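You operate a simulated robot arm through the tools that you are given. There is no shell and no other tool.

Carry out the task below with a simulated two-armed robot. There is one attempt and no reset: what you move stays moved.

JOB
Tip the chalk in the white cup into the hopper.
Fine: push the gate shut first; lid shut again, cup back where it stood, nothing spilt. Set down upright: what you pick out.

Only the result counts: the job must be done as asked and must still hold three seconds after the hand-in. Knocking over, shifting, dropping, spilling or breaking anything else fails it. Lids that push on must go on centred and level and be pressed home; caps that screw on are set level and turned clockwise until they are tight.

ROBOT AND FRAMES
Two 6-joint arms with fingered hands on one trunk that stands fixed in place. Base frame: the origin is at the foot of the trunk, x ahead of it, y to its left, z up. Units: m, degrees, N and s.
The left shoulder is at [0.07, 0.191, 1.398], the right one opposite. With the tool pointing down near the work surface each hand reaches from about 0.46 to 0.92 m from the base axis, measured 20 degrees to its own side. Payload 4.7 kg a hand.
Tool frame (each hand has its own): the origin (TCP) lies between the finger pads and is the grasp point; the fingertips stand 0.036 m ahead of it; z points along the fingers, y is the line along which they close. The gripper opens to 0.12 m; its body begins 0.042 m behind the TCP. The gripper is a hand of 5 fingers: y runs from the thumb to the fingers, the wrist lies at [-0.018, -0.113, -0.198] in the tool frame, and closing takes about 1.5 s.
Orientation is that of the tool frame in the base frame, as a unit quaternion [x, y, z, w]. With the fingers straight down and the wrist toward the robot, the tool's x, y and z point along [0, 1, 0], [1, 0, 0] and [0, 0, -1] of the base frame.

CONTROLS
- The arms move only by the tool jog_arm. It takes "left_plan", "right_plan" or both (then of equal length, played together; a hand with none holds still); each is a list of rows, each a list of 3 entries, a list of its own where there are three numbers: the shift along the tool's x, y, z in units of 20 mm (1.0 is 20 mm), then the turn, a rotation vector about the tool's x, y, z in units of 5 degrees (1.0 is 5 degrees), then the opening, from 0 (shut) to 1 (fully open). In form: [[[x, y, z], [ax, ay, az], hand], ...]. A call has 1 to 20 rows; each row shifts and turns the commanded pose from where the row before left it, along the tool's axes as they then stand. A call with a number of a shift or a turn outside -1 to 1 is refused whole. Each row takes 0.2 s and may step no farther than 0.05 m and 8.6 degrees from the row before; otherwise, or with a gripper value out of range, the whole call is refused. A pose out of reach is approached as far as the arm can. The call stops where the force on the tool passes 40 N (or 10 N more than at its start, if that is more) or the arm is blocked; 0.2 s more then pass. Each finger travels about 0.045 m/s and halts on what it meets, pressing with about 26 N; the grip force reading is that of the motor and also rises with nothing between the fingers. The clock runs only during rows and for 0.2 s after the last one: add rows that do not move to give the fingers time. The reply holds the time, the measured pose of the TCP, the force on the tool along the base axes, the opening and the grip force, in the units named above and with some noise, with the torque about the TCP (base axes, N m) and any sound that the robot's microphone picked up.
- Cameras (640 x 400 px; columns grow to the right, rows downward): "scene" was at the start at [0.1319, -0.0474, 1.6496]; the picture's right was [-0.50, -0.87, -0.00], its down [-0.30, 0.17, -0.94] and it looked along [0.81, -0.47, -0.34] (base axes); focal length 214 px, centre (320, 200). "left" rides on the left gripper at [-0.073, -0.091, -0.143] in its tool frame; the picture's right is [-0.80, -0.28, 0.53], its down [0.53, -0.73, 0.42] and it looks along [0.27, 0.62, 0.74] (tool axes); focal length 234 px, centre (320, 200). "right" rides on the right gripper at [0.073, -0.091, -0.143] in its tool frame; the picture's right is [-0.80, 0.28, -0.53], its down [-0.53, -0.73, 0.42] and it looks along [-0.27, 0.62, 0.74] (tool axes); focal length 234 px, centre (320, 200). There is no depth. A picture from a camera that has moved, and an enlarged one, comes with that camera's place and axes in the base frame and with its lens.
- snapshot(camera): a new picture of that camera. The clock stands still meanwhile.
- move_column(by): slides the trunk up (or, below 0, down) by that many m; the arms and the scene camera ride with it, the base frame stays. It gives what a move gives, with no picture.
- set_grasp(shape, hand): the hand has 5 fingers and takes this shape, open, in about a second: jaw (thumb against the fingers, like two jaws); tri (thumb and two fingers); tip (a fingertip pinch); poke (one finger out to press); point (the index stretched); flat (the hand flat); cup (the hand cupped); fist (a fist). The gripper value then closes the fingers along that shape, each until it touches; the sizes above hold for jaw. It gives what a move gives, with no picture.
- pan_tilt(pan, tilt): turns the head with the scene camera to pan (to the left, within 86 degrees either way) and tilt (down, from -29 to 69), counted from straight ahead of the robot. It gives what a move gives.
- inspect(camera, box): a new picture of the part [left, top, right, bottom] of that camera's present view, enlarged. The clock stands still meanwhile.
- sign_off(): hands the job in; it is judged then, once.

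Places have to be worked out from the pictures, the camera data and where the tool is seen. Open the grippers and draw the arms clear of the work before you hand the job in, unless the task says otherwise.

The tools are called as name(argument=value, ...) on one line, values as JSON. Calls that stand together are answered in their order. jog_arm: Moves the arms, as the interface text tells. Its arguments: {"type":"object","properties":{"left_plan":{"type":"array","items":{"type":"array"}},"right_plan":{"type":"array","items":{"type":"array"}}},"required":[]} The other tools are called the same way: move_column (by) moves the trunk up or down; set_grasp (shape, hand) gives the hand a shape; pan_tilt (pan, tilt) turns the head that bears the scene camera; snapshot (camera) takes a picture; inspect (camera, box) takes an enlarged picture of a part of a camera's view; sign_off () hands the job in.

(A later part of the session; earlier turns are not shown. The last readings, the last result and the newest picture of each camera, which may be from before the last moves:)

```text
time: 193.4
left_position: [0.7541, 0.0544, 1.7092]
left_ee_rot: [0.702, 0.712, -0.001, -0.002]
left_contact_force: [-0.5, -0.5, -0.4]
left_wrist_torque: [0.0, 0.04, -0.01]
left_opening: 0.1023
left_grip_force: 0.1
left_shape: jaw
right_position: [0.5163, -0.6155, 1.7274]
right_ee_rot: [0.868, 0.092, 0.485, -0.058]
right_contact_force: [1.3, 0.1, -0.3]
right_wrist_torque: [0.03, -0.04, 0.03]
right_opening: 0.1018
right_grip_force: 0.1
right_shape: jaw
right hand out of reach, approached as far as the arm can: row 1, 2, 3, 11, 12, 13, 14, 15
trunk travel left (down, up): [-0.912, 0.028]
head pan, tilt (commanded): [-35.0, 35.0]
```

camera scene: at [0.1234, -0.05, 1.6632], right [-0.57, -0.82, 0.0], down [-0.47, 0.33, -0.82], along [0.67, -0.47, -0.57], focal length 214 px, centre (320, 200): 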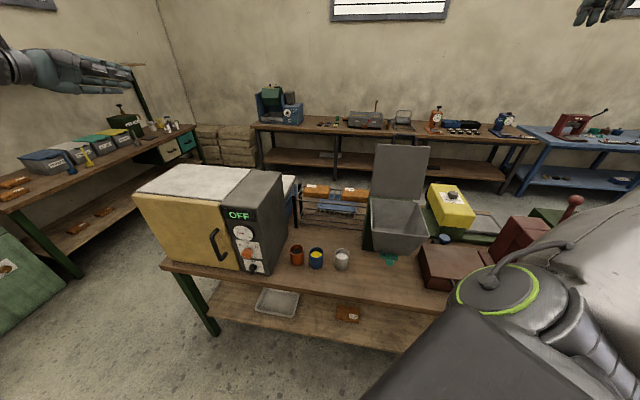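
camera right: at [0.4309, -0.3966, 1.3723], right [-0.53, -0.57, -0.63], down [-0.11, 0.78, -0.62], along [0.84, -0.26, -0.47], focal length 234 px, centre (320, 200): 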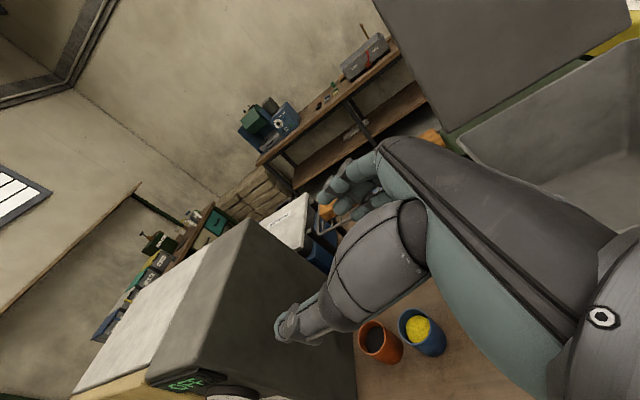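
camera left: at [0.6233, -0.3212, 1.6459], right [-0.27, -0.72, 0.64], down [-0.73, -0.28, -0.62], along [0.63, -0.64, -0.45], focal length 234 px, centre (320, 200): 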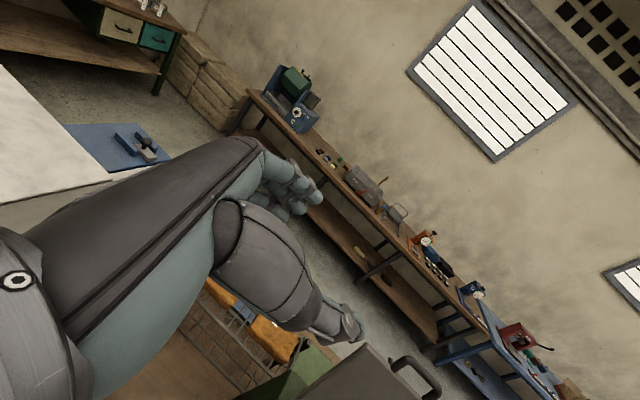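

Orientation set; TCP at (0.516, -0.616, 1.727). I translate toward above the cup.

jog_arm(right_plan=[[[0.137, -0.433, 0.957], [0, 0, 0], 0.85], [[0.137, -0.433, 0.957], [0, 0, 0], 0.85], [[0.137, -0.433, 0.957], [0, 0, 0], 0.85], [[0.137, -0.433, 0.957], [0, 0, 0], 0.85], [[0.137, -0.433, 0.957], [0, 0, 0], 0.85], [[0.137, -0.433, 0.957], [0, 0, 0], 0.85], [[0.137, -0.433, 0.957], [0, 0, 0], 0.85]])

pan_tilt(pan=-60, tilt=0)

snapshot(camera="scene")

```text
time: 195.0
left_position: [0.7516, 0.0568, 1.7101]
left_ee_rot: [0.702, 0.712, 0.0, -0.001]
left_contact_force: [0.5, 0.2, -0.1]
left_wrist_torque: [-0.01, 0.01, 0.01]
left_opening: 0.1025
left_grip_force: 0.1
left_shape: jaw
right_position: [0.6115, -0.5356, 1.6726]
right_ee_rot: [0.867, 0.094, 0.486, -0.058]
right_contact_force: [-0.4, 0.2, 0.0]
right_wrist_torque: [0.02, 0.02, 0.01]
right_opening: 0.1019
right_grip_force: 0.0
right_shape: jaw
right hand out of reach, approached as far as the arm can: row 7
trunk travel left (down, up): [-0.912, 0.028]
head pan, tilt (commanded): [-35.0, 35.0]
```

```text
time: 196.0
left_position: [0.7516, 0.0569, 1.71]
left_ee_rot: [0.702, 0.712, -0.001, 0.0]
left_contact_force: [0.6, -0.1, -0.3]
left_wrist_torque: [-0.01, -0.02, 0.0]
left_opening: 0.1021
left_grip_force: 0.2
left_shape: jaw
right_position: [0.6105, -0.5351, 1.673]
right_ee_rot: [0.867, 0.094, 0.486, -0.057]
right_contact_force: [-0.3, 0.3, 0.2]
right_wrist_torque: [-0.02, 0.02, 0.0]
right_opening: 0.1019
right_grip_force: 0.1
right_shape: jaw
trunk travel left (down, up): [-0.912, 0.028]
head pan, tilt (commanded): [-60.0, 0.0]
```

```text
taken
camera scene: at [0.0963, -0.0784, 1.7192], right [-0.87, -0.5, 0.0], down [0.0, 0.0, -1.0], along [0.5, -0.87, 0.0], focal length 214 px, centre (320, 200)
```

scene: 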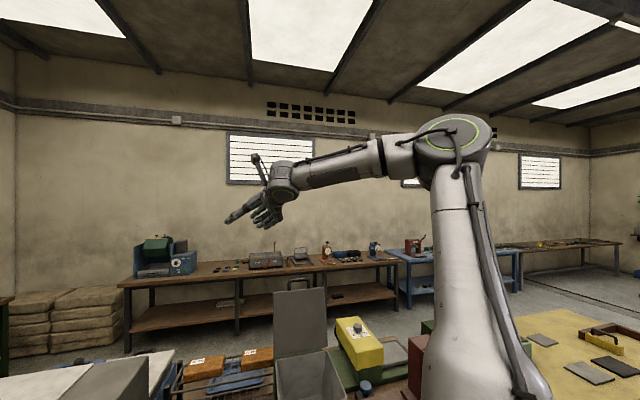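

Elbow is up and the hand is over the cup (D≈0.811, R≈-0.054). Now I swing the hand 25° farther left about the wrist, to pass the hopper's corner safely on the way down.

jog_arm(right_plan=[[[0.19, -0.86, 0.35], [0.8526, -0.01, -0.5238], 0.85], [[0.19, -0.86, 0.35], [0.8526, -0.01, -0.5238], 0.85], [[0.17, -0.88, 0.28], [0.8526, -0.01, -0.5238], 0.85], [[0.15, -0.88, 0.22], [0.8526, -0.01, -0.5238], 0.85], [[0.13, -0.88, 0.16], [0.8526, -0.01, -0.5238], 0.85]])

snapshot(camera="scene")

```text
time: 197.2
left_position: [0.7523, 0.057, 1.7099]
left_ee_rot: [0.703, 0.711, 0.0, 0.0]
left_contact_force: [-0.5, 0.2, 0.2]
left_wrist_torque: [-0.04, -0.02, -0.02]
left_opening: 0.1021
left_grip_force: 0.1
left_shape: jaw
right_position: [0.606, -0.4419, 1.6716]
right_ee_rot: [0.826, 0.28, 0.461, -0.161]
right_contact_force: [0.2, 0.4, 0.0]
right_wrist_torque: [-0.01, -0.01, 0.0]
right_opening: 0.1019
right_grip_force: 0.1
right_shape: jaw
trunk travel left (down, up): [-0.912, 0.028]
head pan, tilt (commanded): [-60.0, 0.0]
```

```text
taken
camera scene: at [0.0957, -0.0787, 1.7193], right [-0.87, -0.5, 0.0], down [0.0, 0.0, -1.0], along [0.5, -0.87, 0.0], focal length 214 px, centre (320, 200)
```

scene: 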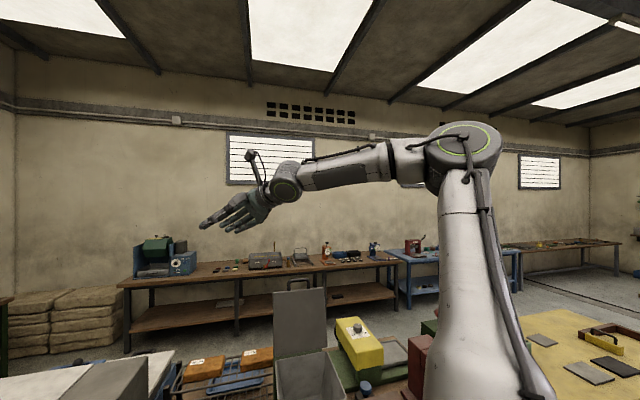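

The swing went freely. I lower the trunk 0.45 m (hand to z≈1.22, still above the hopper rim) and look.

move_column(by=-0.45)

pan_tilt(pan=-45, tilt=30)

snapshot(camera="scene")

snapshot(camera="right")

```text
refused: -0.45 is not a number from -0.4 to 0.4
```

```text
time: 198.2
left_position: [0.7518, 0.0569, 1.7095]
left_ee_rot: [0.703, 0.711, 0.0, -0.001]
left_contact_force: [0.3, -1.1, -0.2]
left_wrist_torque: [0.01, 0.0, 0.02]
left_opening: 0.1022
left_grip_force: 0.0
left_shape: jaw
right_position: [0.6083, -0.4418, 1.6715]
right_ee_rot: [0.827, 0.278, 0.461, -0.16]
right_contact_force: [0.2, -0.5, 0.2]
right_wrist_torque: [-0.08, 0.02, -0.02]
right_opening: 0.1019
right_grip_force: 0.1
right_shape: jaw
trunk travel left (down, up): [-0.912, 0.028]
head pan, tilt (commanded): [-45.0, 30.0]
```

```text
taken
camera scene: at [0.1156, -0.0644, 1.671], right [-0.71, -0.71, 0.0], down [-0.35, 0.35, -0.87], along [0.61, -0.61, -0.5], focal length 214 px, centre (320, 200)
```

scene: 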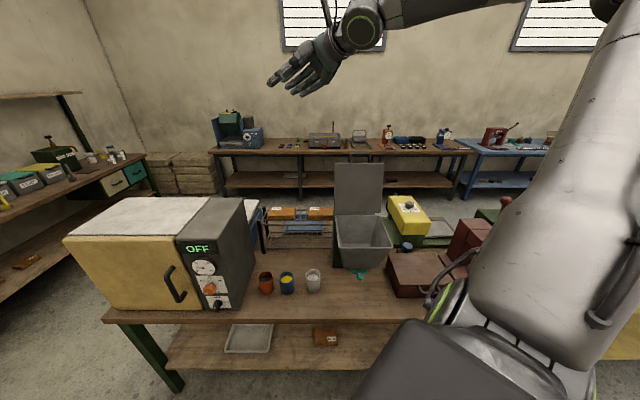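

```text
taken
camera right: at [0.4868, -0.4226, 1.8106], right [-0.52, -0.75, -0.41], down [-0.38, 0.64, -0.67], along [0.76, -0.19, -0.62], focal length 234 px, centre (320, 200)
```

right: 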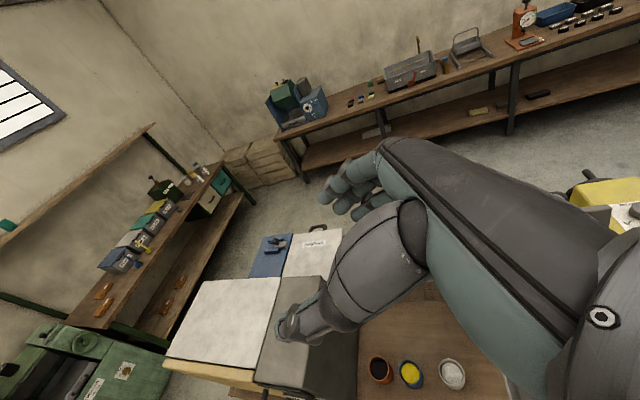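

Trunk steps are capped at 0.4 m, so I lower it by 0.4 m first.

move_column(by=-0.4)

inspect(camera="scene", box=[230, 40, 470, 200])

snapshot(camera="right")

```text
time: 202.0
left_position: [0.7523, 0.0563, 1.3101]
left_ee_rot: [0.703, 0.712, 0.0, 0.0]
left_contact_force: [0.1, -0.4, -0.7]
left_wrist_torque: [0.01, 0.02, -0.05]
left_opening: 0.1021
left_grip_force: 0.1
left_shape: jaw
right_position: [0.608, -0.4422, 1.2729]
right_ee_rot: [0.827, 0.279, 0.461, -0.16]
right_contact_force: [0.1, 0.3, -0.1]
right_wrist_torque: [0.01, 0.03, -0.02]
right_opening: 0.102
right_grip_force: 0.1
right_shape: jaw
trunk travel left (down, up): [-0.512, 0.428]
head pan, tilt (commanded): [-45.0, 30.0]
```

```text
2.50 times, centred on (350, 120) of scene
camera zoom: at [0.1152, -0.0645, 1.271], right [-0.71, -0.71, 0.0], down [-0.35, 0.35, -0.87], along [0.61, -0.61, -0.5], focal length 536 px, centre (245, 400)
```

zoom: 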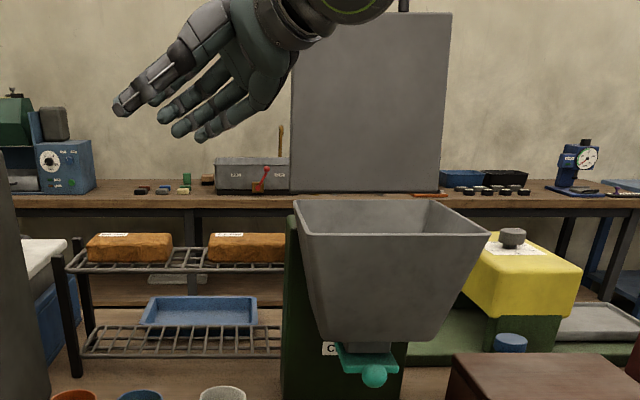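

```text
taken
camera right: at [0.4863, -0.4226, 1.4108], right [-0.52, -0.75, -0.41], down [-0.38, 0.64, -0.67], along [0.76, -0.19, -0.62], focal length 234 px, centre (320, 200)
```

right: 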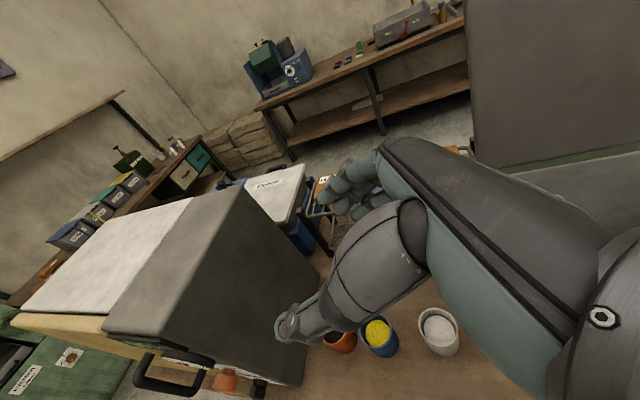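

Hand is at z≈1.273, left of the hopper. I lower another 0.12 m and check the corner clearance.

move_column(by=-0.12)

snapshot(camera="scene")

snapshot(camera="right")

```text
time: 203.5
left_position: [0.7504, 0.057, 1.1902]
left_ee_rot: [0.703, 0.711, -0.001, 0.0]
left_contact_force: [-0.2, 0.2, 0.2]
left_wrist_torque: [-0.01, -0.02, -0.01]
left_opening: 0.1025
left_grip_force: 0.1
left_shape: jaw
right_position: [0.6064, -0.4416, 1.1517]
right_ee_rot: [0.827, 0.278, 0.461, -0.16]
right_contact_force: [0.3, 0.2, 0.1]
right_wrist_torque: [0.01, 0.0, 0.01]
right_opening: 0.102
right_grip_force: 0.0
right_shape: jaw
trunk travel left (down, up): [-0.392, 0.548]
head pan, tilt (commanded): [-45.0, 30.0]
```

```text
taken
camera scene: at [0.115, -0.0644, 1.151], right [-0.71, -0.71, 0.0], down [-0.35, 0.35, -0.87], along [0.61, -0.61, -0.5], focal length 214 px, centre (320, 200)
```

scene: 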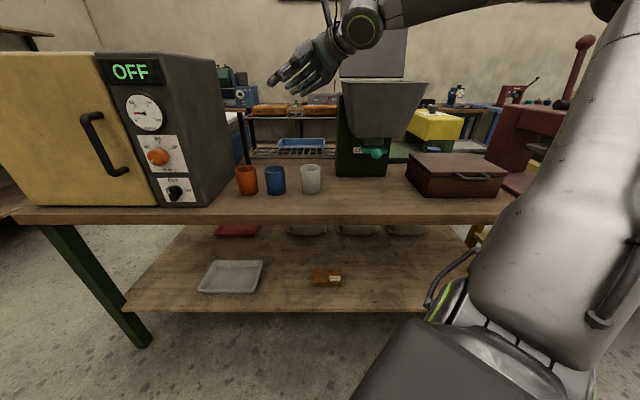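

```text
taken
camera right: at [0.4862, -0.4226, 1.2909], right [-0.52, -0.75, -0.41], down [-0.38, 0.64, -0.67], along [0.76, -0.19, -0.62], focal length 234 px, centre (320, 200)
```

right: 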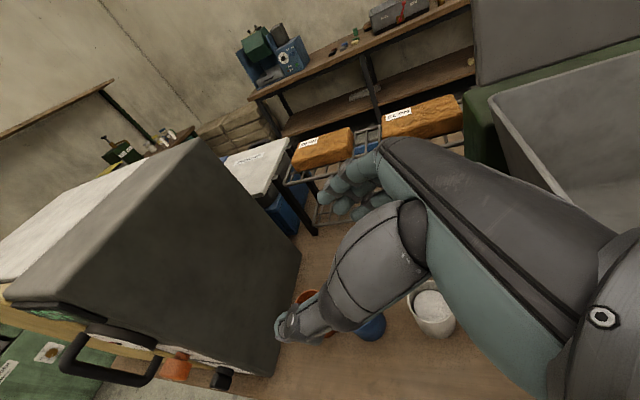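

Predicted clearance to the rim corner is about 2–4 cm. I lower 0.08 m more and check forces.

move_column(by=-0.08)

snapshot(camera="right")

inspect(camera="scene", box=[230, 0, 470, 160])

```text
time: 204.7
left_position: [0.7512, 0.0567, 1.11]
left_ee_rot: [0.702, 0.712, -0.001, 0.0]
left_contact_force: [-0.4, 0.7, -0.1]
left_wrist_torque: [-0.03, -0.01, -0.01]
left_opening: 0.1024
left_grip_force: 0.0
left_shape: jaw
right_position: [0.6062, -0.4415, 1.0728]
right_ee_rot: [0.827, 0.278, 0.462, -0.16]
right_contact_force: [-0.6, 0.4, 0.3]
right_wrist_torque: [-0.01, 0.02, 0.0]
right_opening: 0.1021
right_grip_force: 0.0
right_shape: jaw
trunk travel left (down, up): [-0.312, 0.628]
head pan, tilt (commanded): [-45.0, 30.0]
```

```text
taken
camera right: at [0.4861, -0.4225, 1.2109], right [-0.52, -0.75, -0.41], down [-0.38, 0.64, -0.67], along [0.76, -0.19, -0.62], focal length 234 px, centre (320, 200)
```

right: 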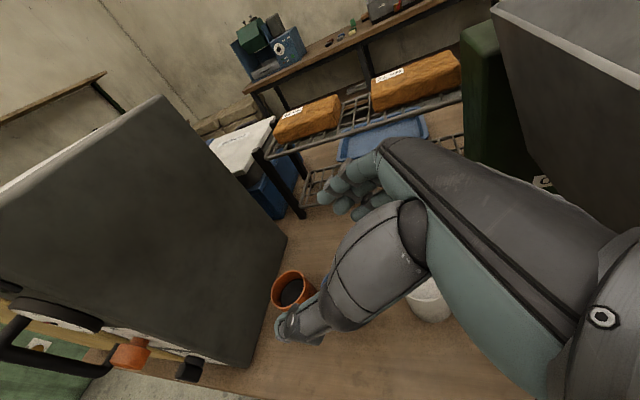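

```text
2.50 times, centred on (350, 80) of scene
camera zoom: at [0.1149, -0.0644, 1.071], right [-0.71, -0.71, 0.0], down [-0.35, 0.35, -0.87], along [0.61, -0.61, -0.5], focal length 536 px, centre (245, 500)
```

zoom: 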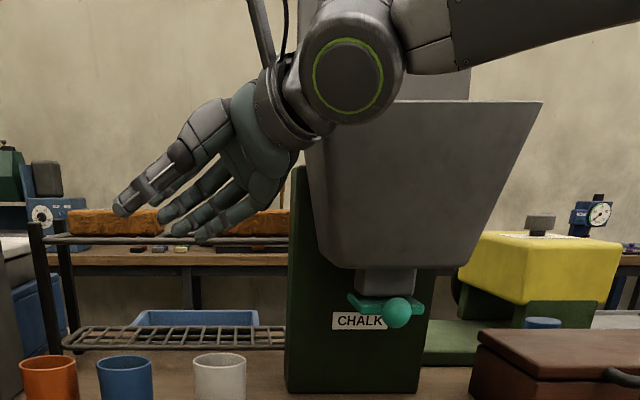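

No contact, and the hand has passed the rim corner. I lower 0.115 m more to TCP z≈0.958, just above the cups' rims.

move_column(by=-0.115)

snapshot(camera="right")

inspect(camera="scene", box=[230, 0, 470, 160])

```text
time: 206.1
left_position: [0.7515, 0.056, 0.9953]
left_ee_rot: [0.702, 0.712, 0.001, 0.001]
left_contact_force: [0.4, -0.3, 0.0]
left_wrist_torque: [-0.01, -0.04, -0.03]
left_opening: 0.1024
left_grip_force: 0.0
left_shape: jaw
right_position: [0.6079, -0.4434, 0.9571]
right_ee_rot: [0.827, 0.279, 0.462, -0.159]
right_contact_force: [0.3, -0.7, 1.0]
right_wrist_torque: [-0.04, -0.01, 0.02]
right_opening: 0.102
right_grip_force: 0.0
right_shape: jaw
trunk travel left (down, up): [-0.197, 0.743]
head pan, tilt (commanded): [-45.0, 30.0]
```

```text
taken
camera right: at [0.4861, -0.4226, 1.0959], right [-0.52, -0.75, -0.41], down [-0.38, 0.64, -0.67], along [0.76, -0.19, -0.62], focal length 234 px, centre (320, 200)
```

right: 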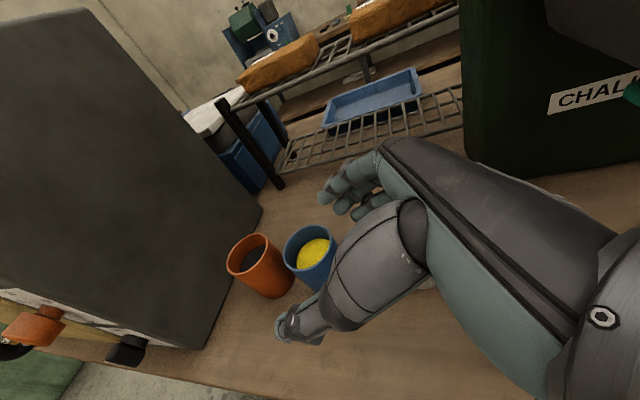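

```text
2.50 times, centred on (350, 80) of scene
camera zoom: at [0.115, -0.0644, 0.956], right [-0.71, -0.71, 0.0], down [-0.35, 0.35, -0.87], along [0.61, -0.61, -0.5], focal length 536 px, centre (245, 500)
```

zoom: 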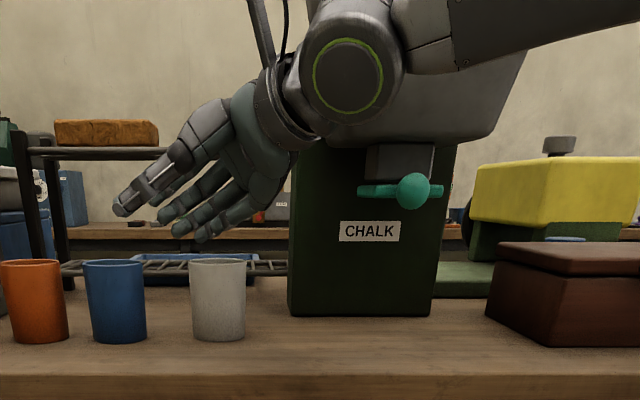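

The lowest fingertip is about 3–4 cm above the cup rims. I swing the hand back 20° and move it over the white cup's axis at this height.

jog_arm(right_plan=[[[-0.2, 0.776, -0.34], [-0.681, 0, 0.417], 0.85], [[-0.175, 0.795, -0.29], [-0.681, 0, 0.417], 0.85], [[-0.15, 0.815, -0.24], [-0.681, 0, 0.417], 0.85], [[-0.12, 0.83, -0.19], [-0.681, 0, 0.417], 0.85], [[-0.09, 0.85, -0.14], [-0.681, 0, 0.417], 0.85]])

inspect(camera="scene", box=[230, 0, 470, 160])

snapshot(camera="right")

```text
time: 207.3
left_position: [0.7522, 0.0564, 0.9945]
left_ee_rot: [0.703, 0.712, -0.001, 0.0]
left_contact_force: [-0.6, -0.9, -0.4]
left_wrist_torque: [0.01, 0.0, 0.02]
left_opening: 0.1023
left_grip_force: 0.2
left_shape: jaw
right_position: [0.6232, -0.5277, 0.9567]
right_ee_rot: [0.864, 0.131, 0.481, -0.077]
right_contact_force: [-0.3, -0.4, 0.1]
right_wrist_torque: [-0.01, 0.0, 0.0]
right_opening: 0.1022
right_grip_force: 0.1
right_shape: jaw
trunk travel left (down, up): [-0.197, 0.743]
head pan, tilt (commanded): [-45.0, 30.0]
```

```text
2.50 times, centred on (350, 80) of scene
camera zoom: at [0.1153, -0.0645, 0.9559], right [-0.71, -0.71, 0.0], down [-0.35, 0.35, -0.87], along [0.61, -0.61, -0.5], focal length 536 px, centre (245, 500)
```

zoom: 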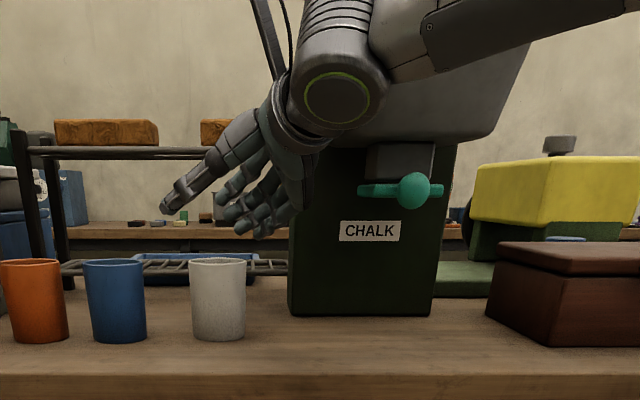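

```text
taken
camera right: at [0.5166, -0.4676, 1.0945], right [-0.75, -0.53, -0.41], down [-0.14, 0.73, -0.67], along [0.65, -0.44, -0.62], focal length 234 px, centre (320, 200)
```

right: 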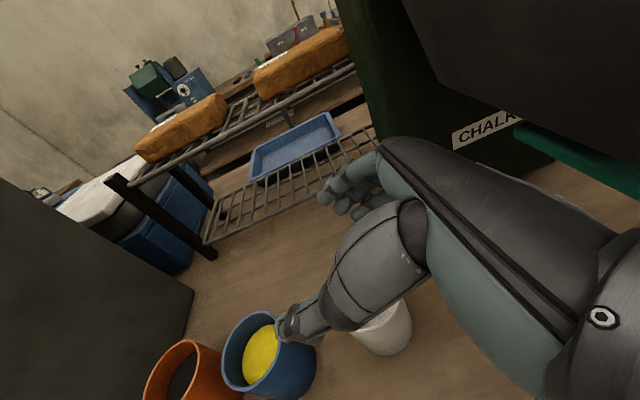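

Well aligned (D≈0.814, R≈-0.068, no limits). I ease the hand back 6 mm along its pointing direction so that the palm clears the rim, then lower 0.06 m and check.

jog_arm(right_plan=[[[-0.13, 0.085, -0.215], [0, 0, 0], 0.85]])

move_column(by=-0.06)

snapshot(camera="right")

inspect(camera="scene", box=[230, 0, 470, 160])

```text
time: 207.7
left_position: [0.7516, 0.0562, 0.9962]
left_ee_rot: [0.703, 0.711, -0.001, -0.001]
left_contact_force: [-0.2, -0.1, 0.3]
left_wrist_torque: [-0.04, 0.02, -0.03]
left_opening: 0.102
left_grip_force: 0.1
left_shape: jaw
right_position: [0.6176, -0.5303, 0.9574]
right_ee_rot: [0.864, 0.131, 0.481, -0.076]
right_contact_force: [-0.8, 0.6, -1.5]
right_wrist_torque: [0.02, -0.02, -0.01]
right_opening: 0.1022
right_grip_force: 0.1
right_shape: jaw
trunk travel left (down, up): [-0.197, 0.743]
head pan, tilt (commanded): [-45.0, 30.0]
```

```text
time: 208.7
left_position: [0.7503, 0.0575, 0.9353]
left_ee_rot: [0.703, 0.711, 0.0, 0.0]
left_contact_force: [-0.5, -0.2, -0.4]
left_wrist_torque: [0.0, -0.02, 0.03]
left_opening: 0.1023
left_grip_force: 0.2
left_shape: jaw
right_position: [0.6182, -0.5302, 0.8963]
right_ee_rot: [0.863, 0.131, 0.481, -0.076]
right_contact_force: [0.4, 0.6, 0.0]
right_wrist_torque: [0.01, 0.05, 0.01]
right_opening: 0.1021
right_grip_force: 0.0
right_shape: jaw
trunk travel left (down, up): [-0.137, 0.803]
head pan, tilt (commanded): [-45.0, 30.0]
```

```text
taken
camera right: at [0.5115, -0.4702, 1.0358], right [-0.75, -0.53, -0.41], down [-0.14, 0.73, -0.67], along [0.65, -0.44, -0.62], focal length 234 px, centre (320, 200)
```

right: 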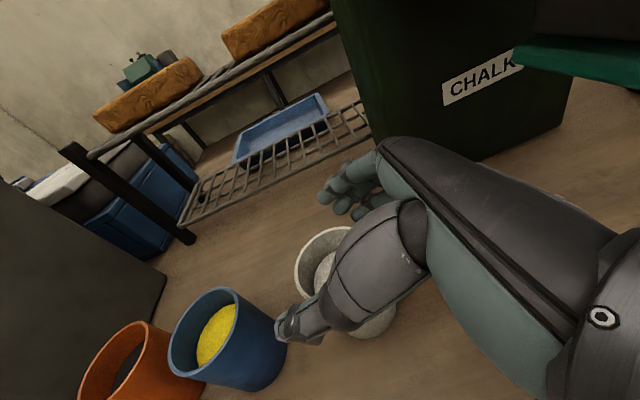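

```text
2.50 times, centred on (350, 80) of scene
camera zoom: at [0.1149, -0.0644, 0.896], right [-0.71, -0.71, 0.0], down [-0.35, 0.35, -0.87], along [0.61, -0.61, -0.5], focal length 536 px, centre (245, 500)
```

zoom: 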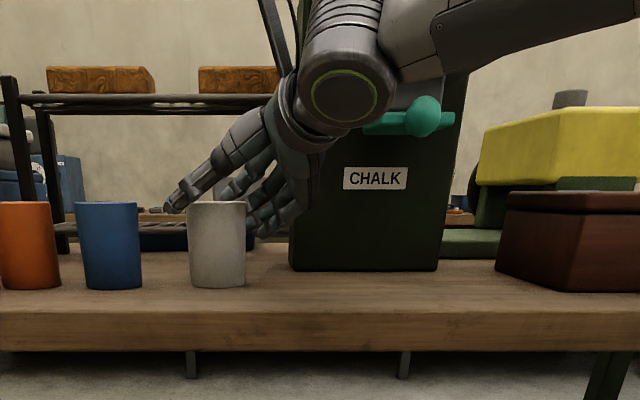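

Thumb is on the near side and fingers on the far side of the white cup, with the rim nearly centred. I lower the last 44 mm to TCP z≈0.852.

move_column(by=-0.044)

snapshot(camera="right")

inspect(camera="scene", box=[230, 0, 470, 160])

```text
time: 209.6
left_position: [0.7528, 0.0565, 0.8928]
left_ee_rot: [0.703, 0.712, 0.0, -0.001]
left_contact_force: [-0.4, 0.3, 0.2]
left_wrist_torque: [-0.02, 0.0, 0.01]
left_opening: 0.1023
left_grip_force: 0.0
left_shape: jaw
right_position: [0.6189, -0.5302, 0.8531]
right_ee_rot: [0.864, 0.131, 0.481, -0.077]
right_contact_force: [-0.1, -0.5, 0.0]
right_wrist_torque: [0.0, 0.0, 0.0]
right_opening: 0.1019
right_grip_force: 0.0
right_shape: jaw
trunk travel left (down, up): [-0.093, 0.847]
head pan, tilt (commanded): [-45.0, 30.0]
```

```text
taken
camera right: at [0.5115, -0.4703, 0.9917], right [-0.75, -0.53, -0.41], down [-0.14, 0.73, -0.67], along [0.65, -0.44, -0.62], focal length 234 px, centre (320, 200)
```

right: 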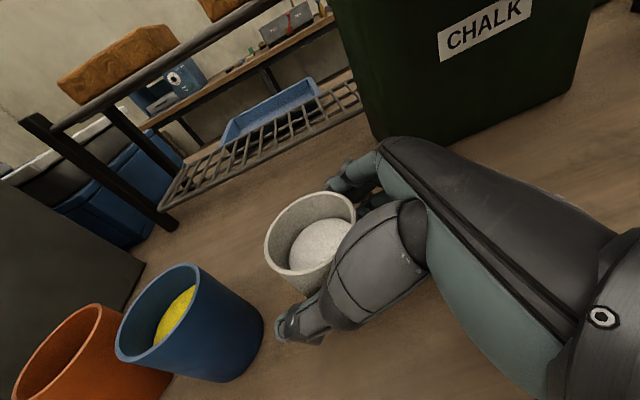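

```text
2.50 times, centred on (350, 80) of scene
camera zoom: at [0.115, -0.0644, 0.852], right [-0.71, -0.71, 0.0], down [-0.35, 0.35, -0.87], along [0.61, -0.61, -0.5], focal length 536 px, centre (245, 500)
```

zoom: 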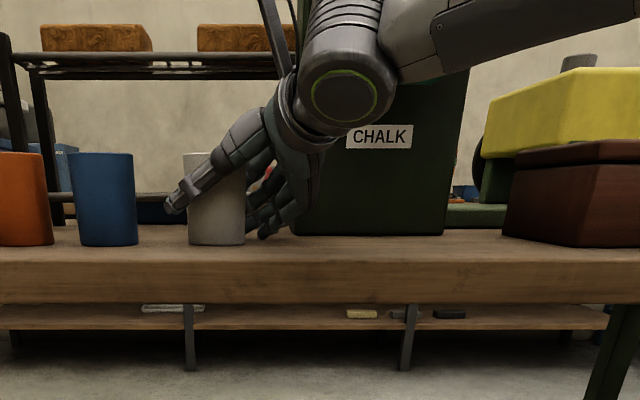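

The cup (centre about (0.620, -0.526)) is nicely between thumb and fingers. I close the hand gently on it.

jog_arm(right_plan=[[[0, 0, 0], [0, 0, 0], 0.7], [[0, 0, 0], [0, 0, 0], 0.62], [[0, 0, 0], [0, 0, 0], 0.56], [[0, 0, 0], [0, 0, 0], 0.5], [[0, 0, 0], [0, 0, 0], 0.45], [[0, 0, 0], [0, 0, 0], 0.4], [[0, 0, 0], [0, 0, 0], 0.35], [[0, 0, 0], [0, 0, 0], 0.3], [[0, 0, 0], [0, 0, 0], 0.3]])

snapshot(camera="right")

inspect(camera="scene", box=[230, 0, 470, 160])

```text
time: 211.6
left_position: [0.7515, 0.0565, 0.8888]
left_ee_rot: [0.703, 0.711, -0.001, -0.001]
left_contact_force: [0.0, 0.1, -0.8]
left_wrist_torque: [0.04, 0.0, 0.01]
left_opening: 0.1022
left_grip_force: 0.0
left_shape: jaw
right_position: [0.6182, -0.53, 0.8535]
right_ee_rot: [0.864, 0.131, 0.481, -0.077]
right_contact_force: [0.6, -1.4, 2.1]
right_wrist_torque: [-0.15, -0.03, 0.03]
right_opening: 0.0474
right_grip_force: 26.2
right_shape: jaw
trunk travel left (down, up): [-0.093, 0.847]
head pan, tilt (commanded): [-45.0, 30.0]
```

```text
taken
camera right: at [0.5116, -0.4702, 0.9917], right [-0.75, -0.53, -0.41], down [-0.14, 0.73, -0.67], along [0.65, -0.44, -0.62], focal length 234 px, centre (320, 200)
```

right: 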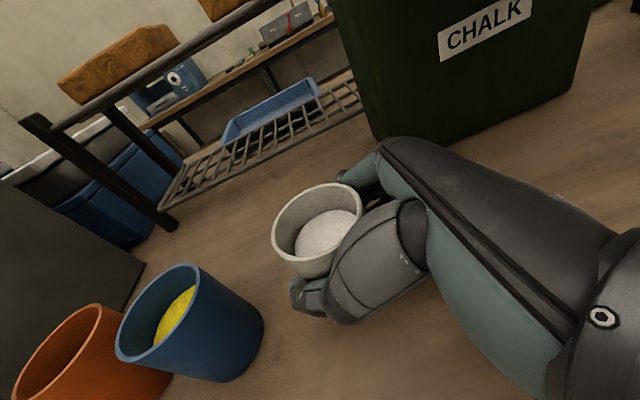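

```text
2.50 times, centred on (350, 80) of scene
camera zoom: at [0.115, -0.0644, 0.852], right [-0.71, -0.71, 0.0], down [-0.35, 0.35, -0.87], along [0.61, -0.61, -0.5], focal length 536 px, centre (245, 500)
```

zoom: 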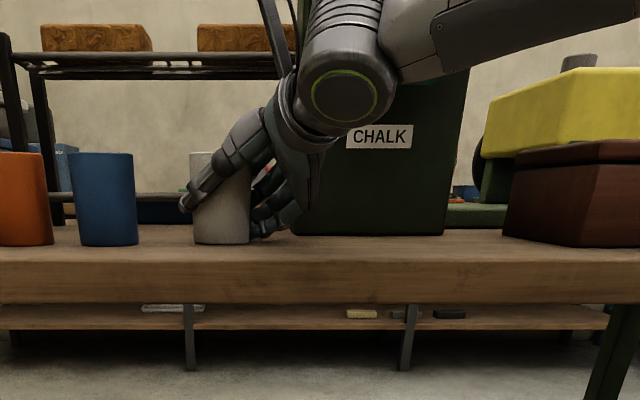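

The cup is gripped (26 N), having slid about 7 mm to the right toward the palm — I'll compensate when putting it back. I lift it 0.1 m with the trunk.

move_column(by=0.03)

inspect(camera="scene", box=[230, 0, 470, 160])

snapshot(camera="right")

```text
time: 212.3
left_position: [0.752, 0.0569, 0.9206]
left_ee_rot: [0.703, 0.712, 0.0, -0.001]
left_contact_force: [-0.1, 0.6, -1.0]
left_wrist_torque: [-0.03, 0.04, 0.02]
left_opening: 0.1021
left_grip_force: 0.3
left_shape: jaw
right_position: [0.6189, -0.53, 0.8823]
right_ee_rot: [0.863, 0.132, 0.481, -0.078]
right_contact_force: [0.5, -1.0, -1.6]
right_wrist_torque: [0.02, -0.01, 0.05]
right_opening: 0.0473
right_grip_force: 26.0
right_shape: jaw
trunk travel left (down, up): [-0.123, 0.817]
head pan, tilt (commanded): [-45.0, 30.0]
```

```text
2.50 times, centred on (350, 80) of scene
camera zoom: at [0.1155, -0.0646, 0.8818], right [-0.71, -0.71, 0.0], down [-0.35, 0.35, -0.87], along [0.61, -0.61, -0.5], focal length 536 px, centre (245, 500)
```

zoom: 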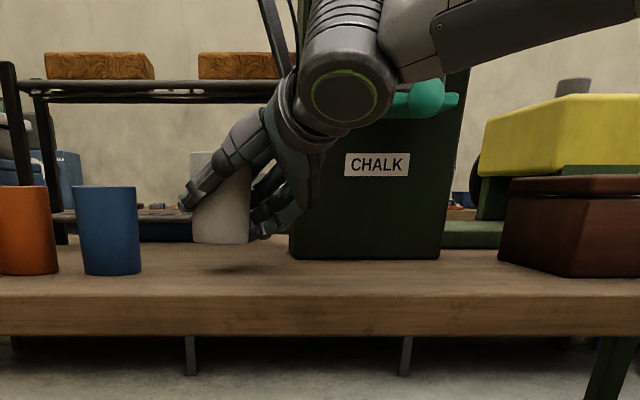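

```text
taken
camera right: at [0.5122, -0.4705, 1.021], right [-0.75, -0.53, -0.41], down [-0.14, 0.73, -0.67], along [0.65, -0.44, -0.62], focal length 234 px, centre (320, 200)
```

right: 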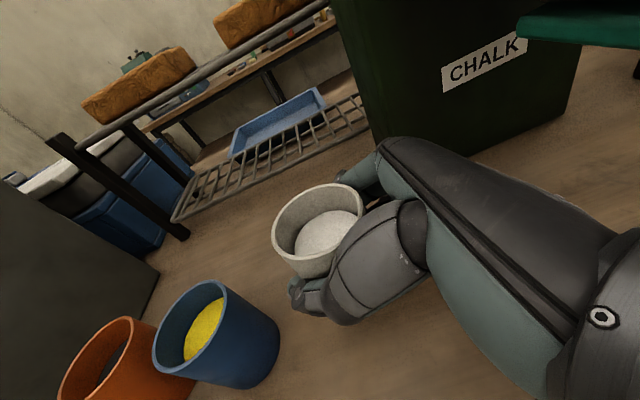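

Lifted and upright. I raise another 85 mm, then swing the hand left again around the wrist to clear the hopper corner.

move_column(by=0.085)

jog_arm(right_plan=[[[0.09, -0.85, 0.14], [0.681, 0, -0.417], 0.3], [[0.12, -0.83, 0.19], [0.681, 0, -0.417], 0.3], [[0.15, -0.815, 0.24], [0.681, 0, -0.417], 0.3], [[0.175, -0.795, 0.29], [0.681, 0, -0.417], 0.3], [[0.2, -0.776, 0.34], [0.681, 0, -0.417], 0.3]])

inspect(camera="scene", box=[230, 0, 470, 160])

snapshot(camera="right")

```text
time: 213.5
left_position: [0.7526, 0.0569, 1.0045]
left_ee_rot: [0.703, 0.711, 0.0, -0.001]
left_contact_force: [-0.5, -0.5, 0.4]
left_wrist_torque: [-0.01, 0.01, 0.0]
left_opening: 0.102
left_grip_force: 0.0
left_shape: jaw
right_position: [0.6187, -0.5303, 0.9678]
right_ee_rot: [0.863, 0.132, 0.481, -0.078]
right_contact_force: [0.4, -0.2, -1.1]
right_wrist_torque: [0.02, 0.02, 0.04]
right_opening: 0.0473
right_grip_force: 25.6
right_shape: jaw
trunk travel left (down, up): [-0.208, 0.732]
head pan, tilt (commanded): [-45.0, 30.0]
```

```text
time: 214.7
left_position: [0.7519, 0.0574, 1.0063]
left_ee_rot: [0.703, 0.712, -0.001, 0.0]
left_contact_force: [0.3, 0.3, -0.1]
left_wrist_torque: [0.03, -0.01, -0.01]
left_opening: 0.1021
left_grip_force: 0.1
left_shape: jaw
right_position: [0.609, -0.4443, 0.9672]
right_ee_rot: [0.827, 0.28, 0.461, -0.16]
right_contact_force: [0.1, 0.3, -0.6]
right_wrist_torque: [0.0, -0.02, 0.02]
right_opening: 0.0473
right_grip_force: 25.9
right_shape: jaw
trunk travel left (down, up): [-0.208, 0.732]
head pan, tilt (commanded): [-45.0, 30.0]
```

```text
2.50 times, centred on (350, 80) of scene
camera zoom: at [0.1153, -0.0644, 0.9669], right [-0.71, -0.71, 0.0], down [-0.35, 0.35, -0.87], along [0.61, -0.61, -0.5], focal length 536 px, centre (245, 500)
```

zoom: 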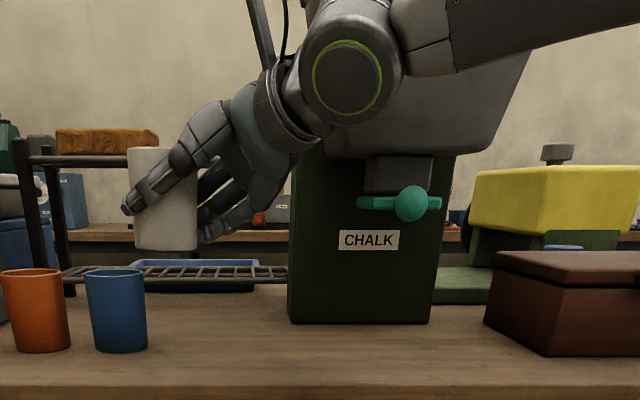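

```text
taken
camera right: at [0.4879, -0.4241, 1.1058], right [-0.52, -0.75, -0.41], down [-0.38, 0.64, -0.67], along [0.76, -0.19, -0.62], focal length 234 px, centre (320, 200)
```

right: 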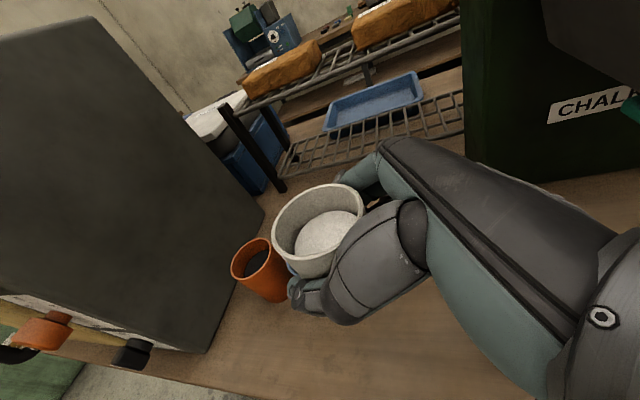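

The cup hangs clear of everything. I raise the trunk 0.29 m so the cup's bottom is above the hopper rim (TCP z≈1.26).

move_column(by=0.293)

snapshot(camera="right")

snapshot(camera="scene")

```text
time: 217.7
left_position: [0.7526, 0.0567, 1.299]
left_ee_rot: [0.702, 0.712, -0.001, 0.0]
left_contact_force: [0.0, -0.3, 0.4]
left_wrist_torque: [0.0, 0.0, -0.01]
left_opening: 0.1021
left_grip_force: 0.1
left_shape: jaw
right_position: [0.6091, -0.4447, 1.261]
right_ee_rot: [0.827, 0.278, 0.461, -0.16]
right_contact_force: [-0.4, -0.3, -0.4]
right_wrist_torque: [-0.01, 0.02, -0.01]
right_opening: 0.0474
right_grip_force: 25.9
right_shape: jaw
trunk travel left (down, up): [-0.501, 0.439]
head pan, tilt (commanded): [-45.0, 30.0]
```

```text
taken
camera right: at [0.4882, -0.4244, 1.3987], right [-0.52, -0.75, -0.41], down [-0.38, 0.64, -0.67], along [0.76, -0.19, -0.62], focal length 234 px, centre (320, 200)
```

right: 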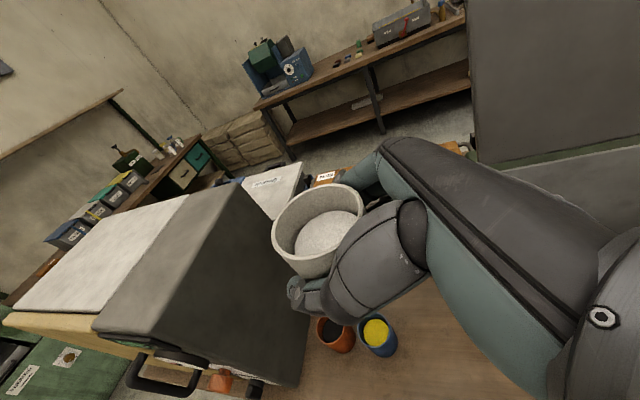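

```text
taken
camera scene: at [0.1155, -0.0646, 1.2598], right [-0.71, -0.71, 0.0], down [-0.35, 0.35, -0.87], along [0.61, -0.61, -0.5], focal length 214 px, centre (320, 200)
```

scene: 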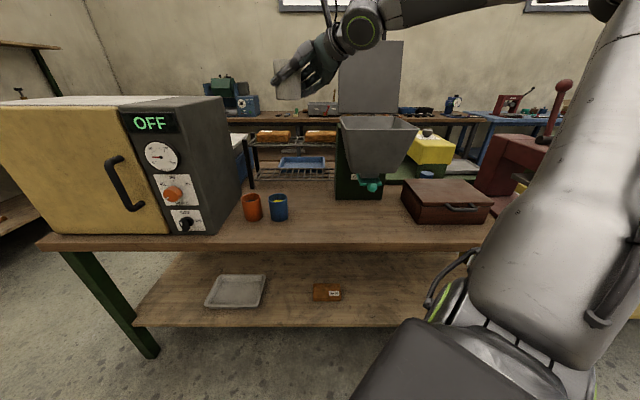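

The cup is level and full at z≈1.26. I carry it upright to the right over the hopper, turning the hand about the vertical on the way.

jog_arm(right_plan=[[[-0.465, 0.281, -0.75], [-0.561, 0, 0.348], 0.3], [[-0.456, 0.331, -0.736], [-0.561, 0, 0.348], 0.3], [[-0.445, 0.381, -0.718], [-0.561, 0, 0.348], 0.3], [[-0.433, 0.428, -0.699], [-0.561, 0, 0.348], 0.3], [[-0.419, 0.475, -0.677], [-0.561, 0, 0.348], 0.3], [[-0.404, 0.52, -0.652], [-0.561, 0, 0.348], 0.3], [[-0.388, 0.563, -0.626], [-0.561, 0, 0.348], 0.3]])

snapshot(camera="right")

```text
time: 219.3
left_position: [0.7519, 0.0545, 1.2981]
left_ee_rot: [0.703, 0.711, 0.0, -0.001]
left_contact_force: [0.7, -0.4, 0.1]
left_wrist_torque: [0.01, -0.01, -0.01]
left_opening: 0.1023
left_grip_force: 0.0
left_shape: jaw
right_position: [0.5335, -0.5512, 1.2596]
right_ee_rot: [0.867, 0.106, 0.483, -0.064]
right_contact_force: [-0.3, 0.1, -1.0]
right_wrist_torque: [0.03, -0.02, 0.01]
right_opening: 0.0472
right_grip_force: 26.5
right_shape: jaw
trunk travel left (down, up): [-0.501, 0.439]
head pan, tilt (commanded): [-45.0, 30.0]
```

```text
taken
camera right: at [0.4321, -0.4855, 1.3974], right [-0.77, -0.48, -0.41], down [-0.1, 0.74, -0.67], along [0.62, -0.47, -0.62], focal length 234 px, centre (320, 200)
```

right: 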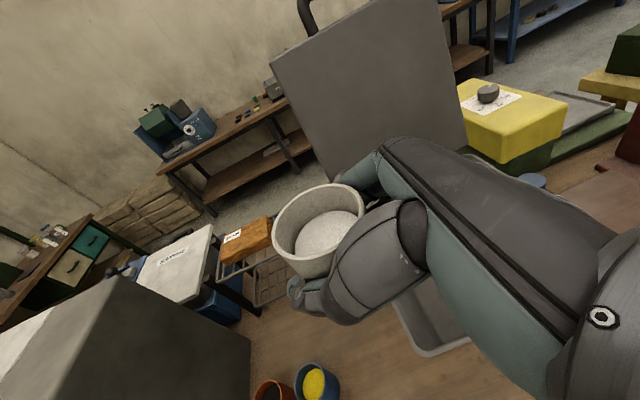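

No limits so far; the cup is near the hopper's left rim. I continue over the opening.

jog_arm(right_plan=[[[-0.37, 0.605, -0.597], [-0.561, 0, 0.348], 0.3], [[-0.351, 0.644, -0.567], [-0.561, 0, 0.348], 0.3], [[-0.331, 0.681, -0.534], [-0.561, 0, 0.348], 0.3], [[-0.31, 0.716, -0.499], [-0.561, 0, 0.348], 0.3], [[-0.287, 0.749, -0.464], [-0.561, 0, 0.348], 0.3], [[-0.264, 0.779, -0.426], [-0.561, 0, 0.348], 0.3]])

snapshot(camera="right")

snapshot(camera="scene")

```text
time: 220.7
left_position: [0.7526, 0.0553, 1.2981]
left_ee_rot: [0.701, 0.713, 0.0, -0.001]
left_contact_force: [0.0, 0.3, -1.0]
left_wrist_torque: [0.0, 0.01, -0.01]
left_opening: 0.1022
left_grip_force: 0.0
left_shape: jaw
right_position: [0.4842, -0.6111, 1.26]
right_ee_rot: [0.874, -0.044, 0.484, 0.02]
right_contact_force: [-0.1, -0.2, -0.6]
right_wrist_torque: [0.02, 0.01, 0.02]
right_opening: 0.0473
right_grip_force: 26.0
right_shape: jaw
right hand out of reach, approached as far as the arm can: row 2, 3, 4, 5, 6
trunk travel left (down, up): [-0.501, 0.439]
head pan, tilt (commanded): [-45.0, 30.0]
```

```text
taken
camera right: at [0.4117, -0.5136, 1.3985], right [-0.89, -0.19, -0.41], down [0.15, 0.73, -0.67], along [0.42, -0.66, -0.62], focal length 234 px, centre (320, 200)
```

right: 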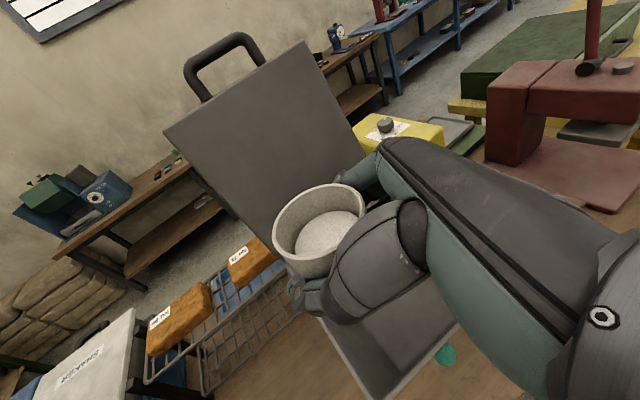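

```text
taken
camera scene: at [0.1159, -0.0651, 1.2598], right [-0.71, -0.71, 0.0], down [-0.35, 0.35, -0.87], along [0.61, -0.61, -0.5], focal length 214 px, centre (320, 200)
```

scene: 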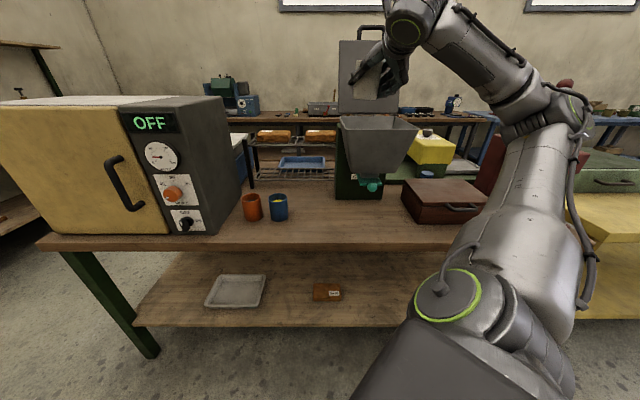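

The cup is over the opening at D≈0.775, R≈0.09. I move it 40 mm farther outward toward the opening's centre.

jog_arm(right_plan=[[[0.4138, 0.6364, 0.6519], [0, 0, 0], 0.3], [[0.4138, 0.6364, 0.6519], [0, 0, 0], 0.3]])

```text
time: 221.3
left_position: [0.7521, 0.056, 1.2982]
left_ee_rot: [0.703, 0.711, 0.0, -0.001]
left_contact_force: [1.2, 0.3, -0.3]
left_wrist_torque: [0.03, 0.02, 0.04]
left_opening: 0.1024
left_grip_force: 0.0
left_shape: jaw
right_position: [0.5139, -0.6394, 1.2584]
right_ee_rot: [0.873, -0.044, 0.485, 0.019]
right_contact_force: [0.1, -0.2, -1.2]
right_wrist_torque: [0.0, 0.03, 0.01]
right_opening: 0.0474
right_grip_force: 26.4
right_shape: jaw
trunk travel left (down, up): [-0.501, 0.439]
head pan, tilt (commanded): [-45.0, 30.0]
```

The cup is centred well (D≈0.816, R≈0.089). I now begin tilting it toward the right by rolling the hand, first to about 38° of tilt, checking the reach.

jog_arm(right_plan=[[[0, 0, 0], [-0.181, 0.157, 0.963], 0.3], [[0, 0, 0], [-0.171, 0.17, 0.961], 0.3], [[0, 0, 0], [-0.159, 0.183, 0.958], 0.3], [[0, 0, 0], [-0.147, 0.194, 0.956], 0.3], [[0, 0, 0], [-0.133, 0.205, 0.953], 0.3], [[0, 0, 0], [-0.119, 0.215, 0.951], 0.3], [[0, 0, 0], [-0.104, 0.224, 0.948], 0.3]])

snapshot(camera="right")

snapshot(camera="scene")

```text
time: 222.9
left_position: [0.7513, 0.0577, 1.2997]
left_ee_rot: [0.703, 0.711, 0.0, -0.001]
left_contact_force: [-0.7, 0.3, 0.3]
left_wrist_torque: [-0.02, -0.04, 0.0]
left_opening: 0.1023
left_grip_force: 0.0
left_shape: jaw
right_position: [0.4825, -0.6703, 1.2324]
right_ee_rot: [0.791, -0.313, 0.519, -0.08]
right_contact_force: [0.0, 0.2, -1.3]
right_wrist_torque: [0.0, -0.03, -0.02]
right_opening: 0.0472
right_grip_force: 26.2
right_shape: jaw
right hand out of reach, approached as far as the arm can: row 2, 3, 4, 5, 6, 7
trunk travel left (down, up): [-0.501, 0.439]
head pan, tilt (commanded): [-45.0, 30.0]
```

```text
taken
camera right: at [0.4152, -0.6126, 1.3943], right [-0.79, 0.35, -0.51], down [0.53, 0.8, -0.27], along [0.32, -0.48, -0.82], focal length 234 px, centre (320, 200)
```

right: 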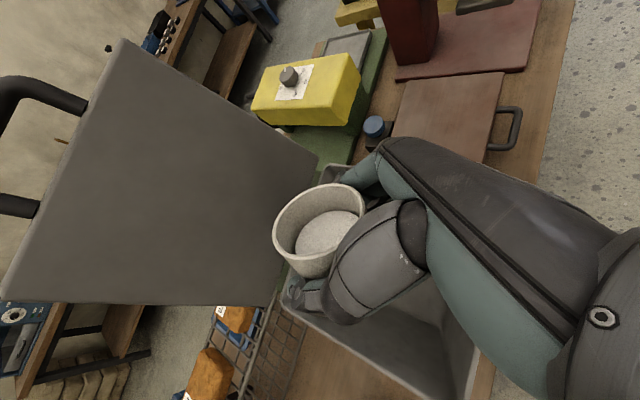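

```text
taken
camera scene: at [0.1151, -0.0647, 1.2599], right [-0.71, -0.71, 0.0], down [-0.35, 0.35, -0.87], along [0.61, -0.61, -0.5], focal length 214 px, centre (320, 200)
```

scene: 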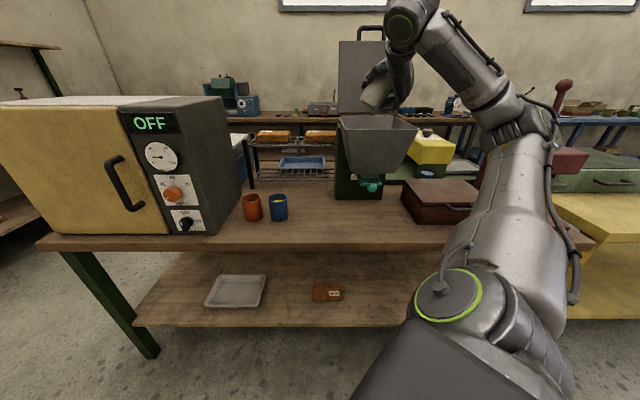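

Tilt is 27° but the hand drifted right and down at a reach limit (D≈0.815, R≈0.133, z≈1.232); nothing has spilled. I raise the trunk 80 mm and lower the hand relative to it to regain freedom.

move_column(by=0.08)

jog_arm(right_plan=[[[-0.68, 0, 0.557], [0, 0, 0], 0.3], [[-0.68, 0, 0.557], [0, 0, 0], 0.3], [[-0.68, 0, 0.557], [0, 0, 0], 0.3], [[-0.68, 0, 0.557], [0, 0, 0], 0.3]])

snapshot(camera="right")

```text
time: 224.1
left_position: [0.7515, 0.0569, 1.3783]
left_ee_rot: [0.703, 0.711, 0.0, 0.0]
left_contact_force: [0.8, 0.2, -0.3]
left_wrist_torque: [0.0, 0.02, -0.02]
left_opening: 0.1023
left_grip_force: 0.0
left_shape: jaw
right_position: [0.4832, -0.6702, 1.312]
right_ee_rot: [0.791, -0.312, 0.52, -0.08]
right_contact_force: [0.9, 0.2, -0.5]
right_wrist_torque: [-0.02, 0.0, 0.04]
right_opening: 0.0471
right_grip_force: 26.0
right_shape: jaw
trunk travel left (down, up): [-0.581, 0.359]
head pan, tilt (commanded): [-45.0, 30.0]
```

```text
time: 225.1
left_position: [0.7525, 0.0562, 1.3782]
left_ee_rot: [0.702, 0.712, 0.0, -0.001]
left_contact_force: [-0.3, -0.9, -1.0]
left_wrist_torque: [0.01, 0.02, 0.01]
left_opening: 0.1021
left_grip_force: 0.1
left_shape: jaw
right_position: [0.508, -0.6492, 1.2503]
right_ee_rot: [0.792, -0.311, 0.519, -0.079]
right_contact_force: [-0.4, 0.0, -0.8]
right_wrist_torque: [0.01, -0.02, -0.06]
right_opening: 0.0471
right_grip_force: 25.9
right_shape: jaw
trunk travel left (down, up): [-0.581, 0.359]
head pan, tilt (commanded): [-45.0, 30.0]
```

```text
taken
camera right: at [0.4405, -0.5908, 1.4125], right [-0.79, 0.35, -0.51], down [0.53, 0.8, -0.27], along [0.32, -0.48, -0.82], focal length 234 px, centre (320, 200)
```

right: 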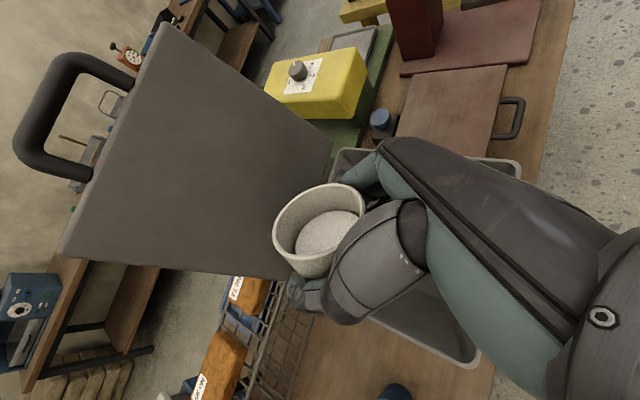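

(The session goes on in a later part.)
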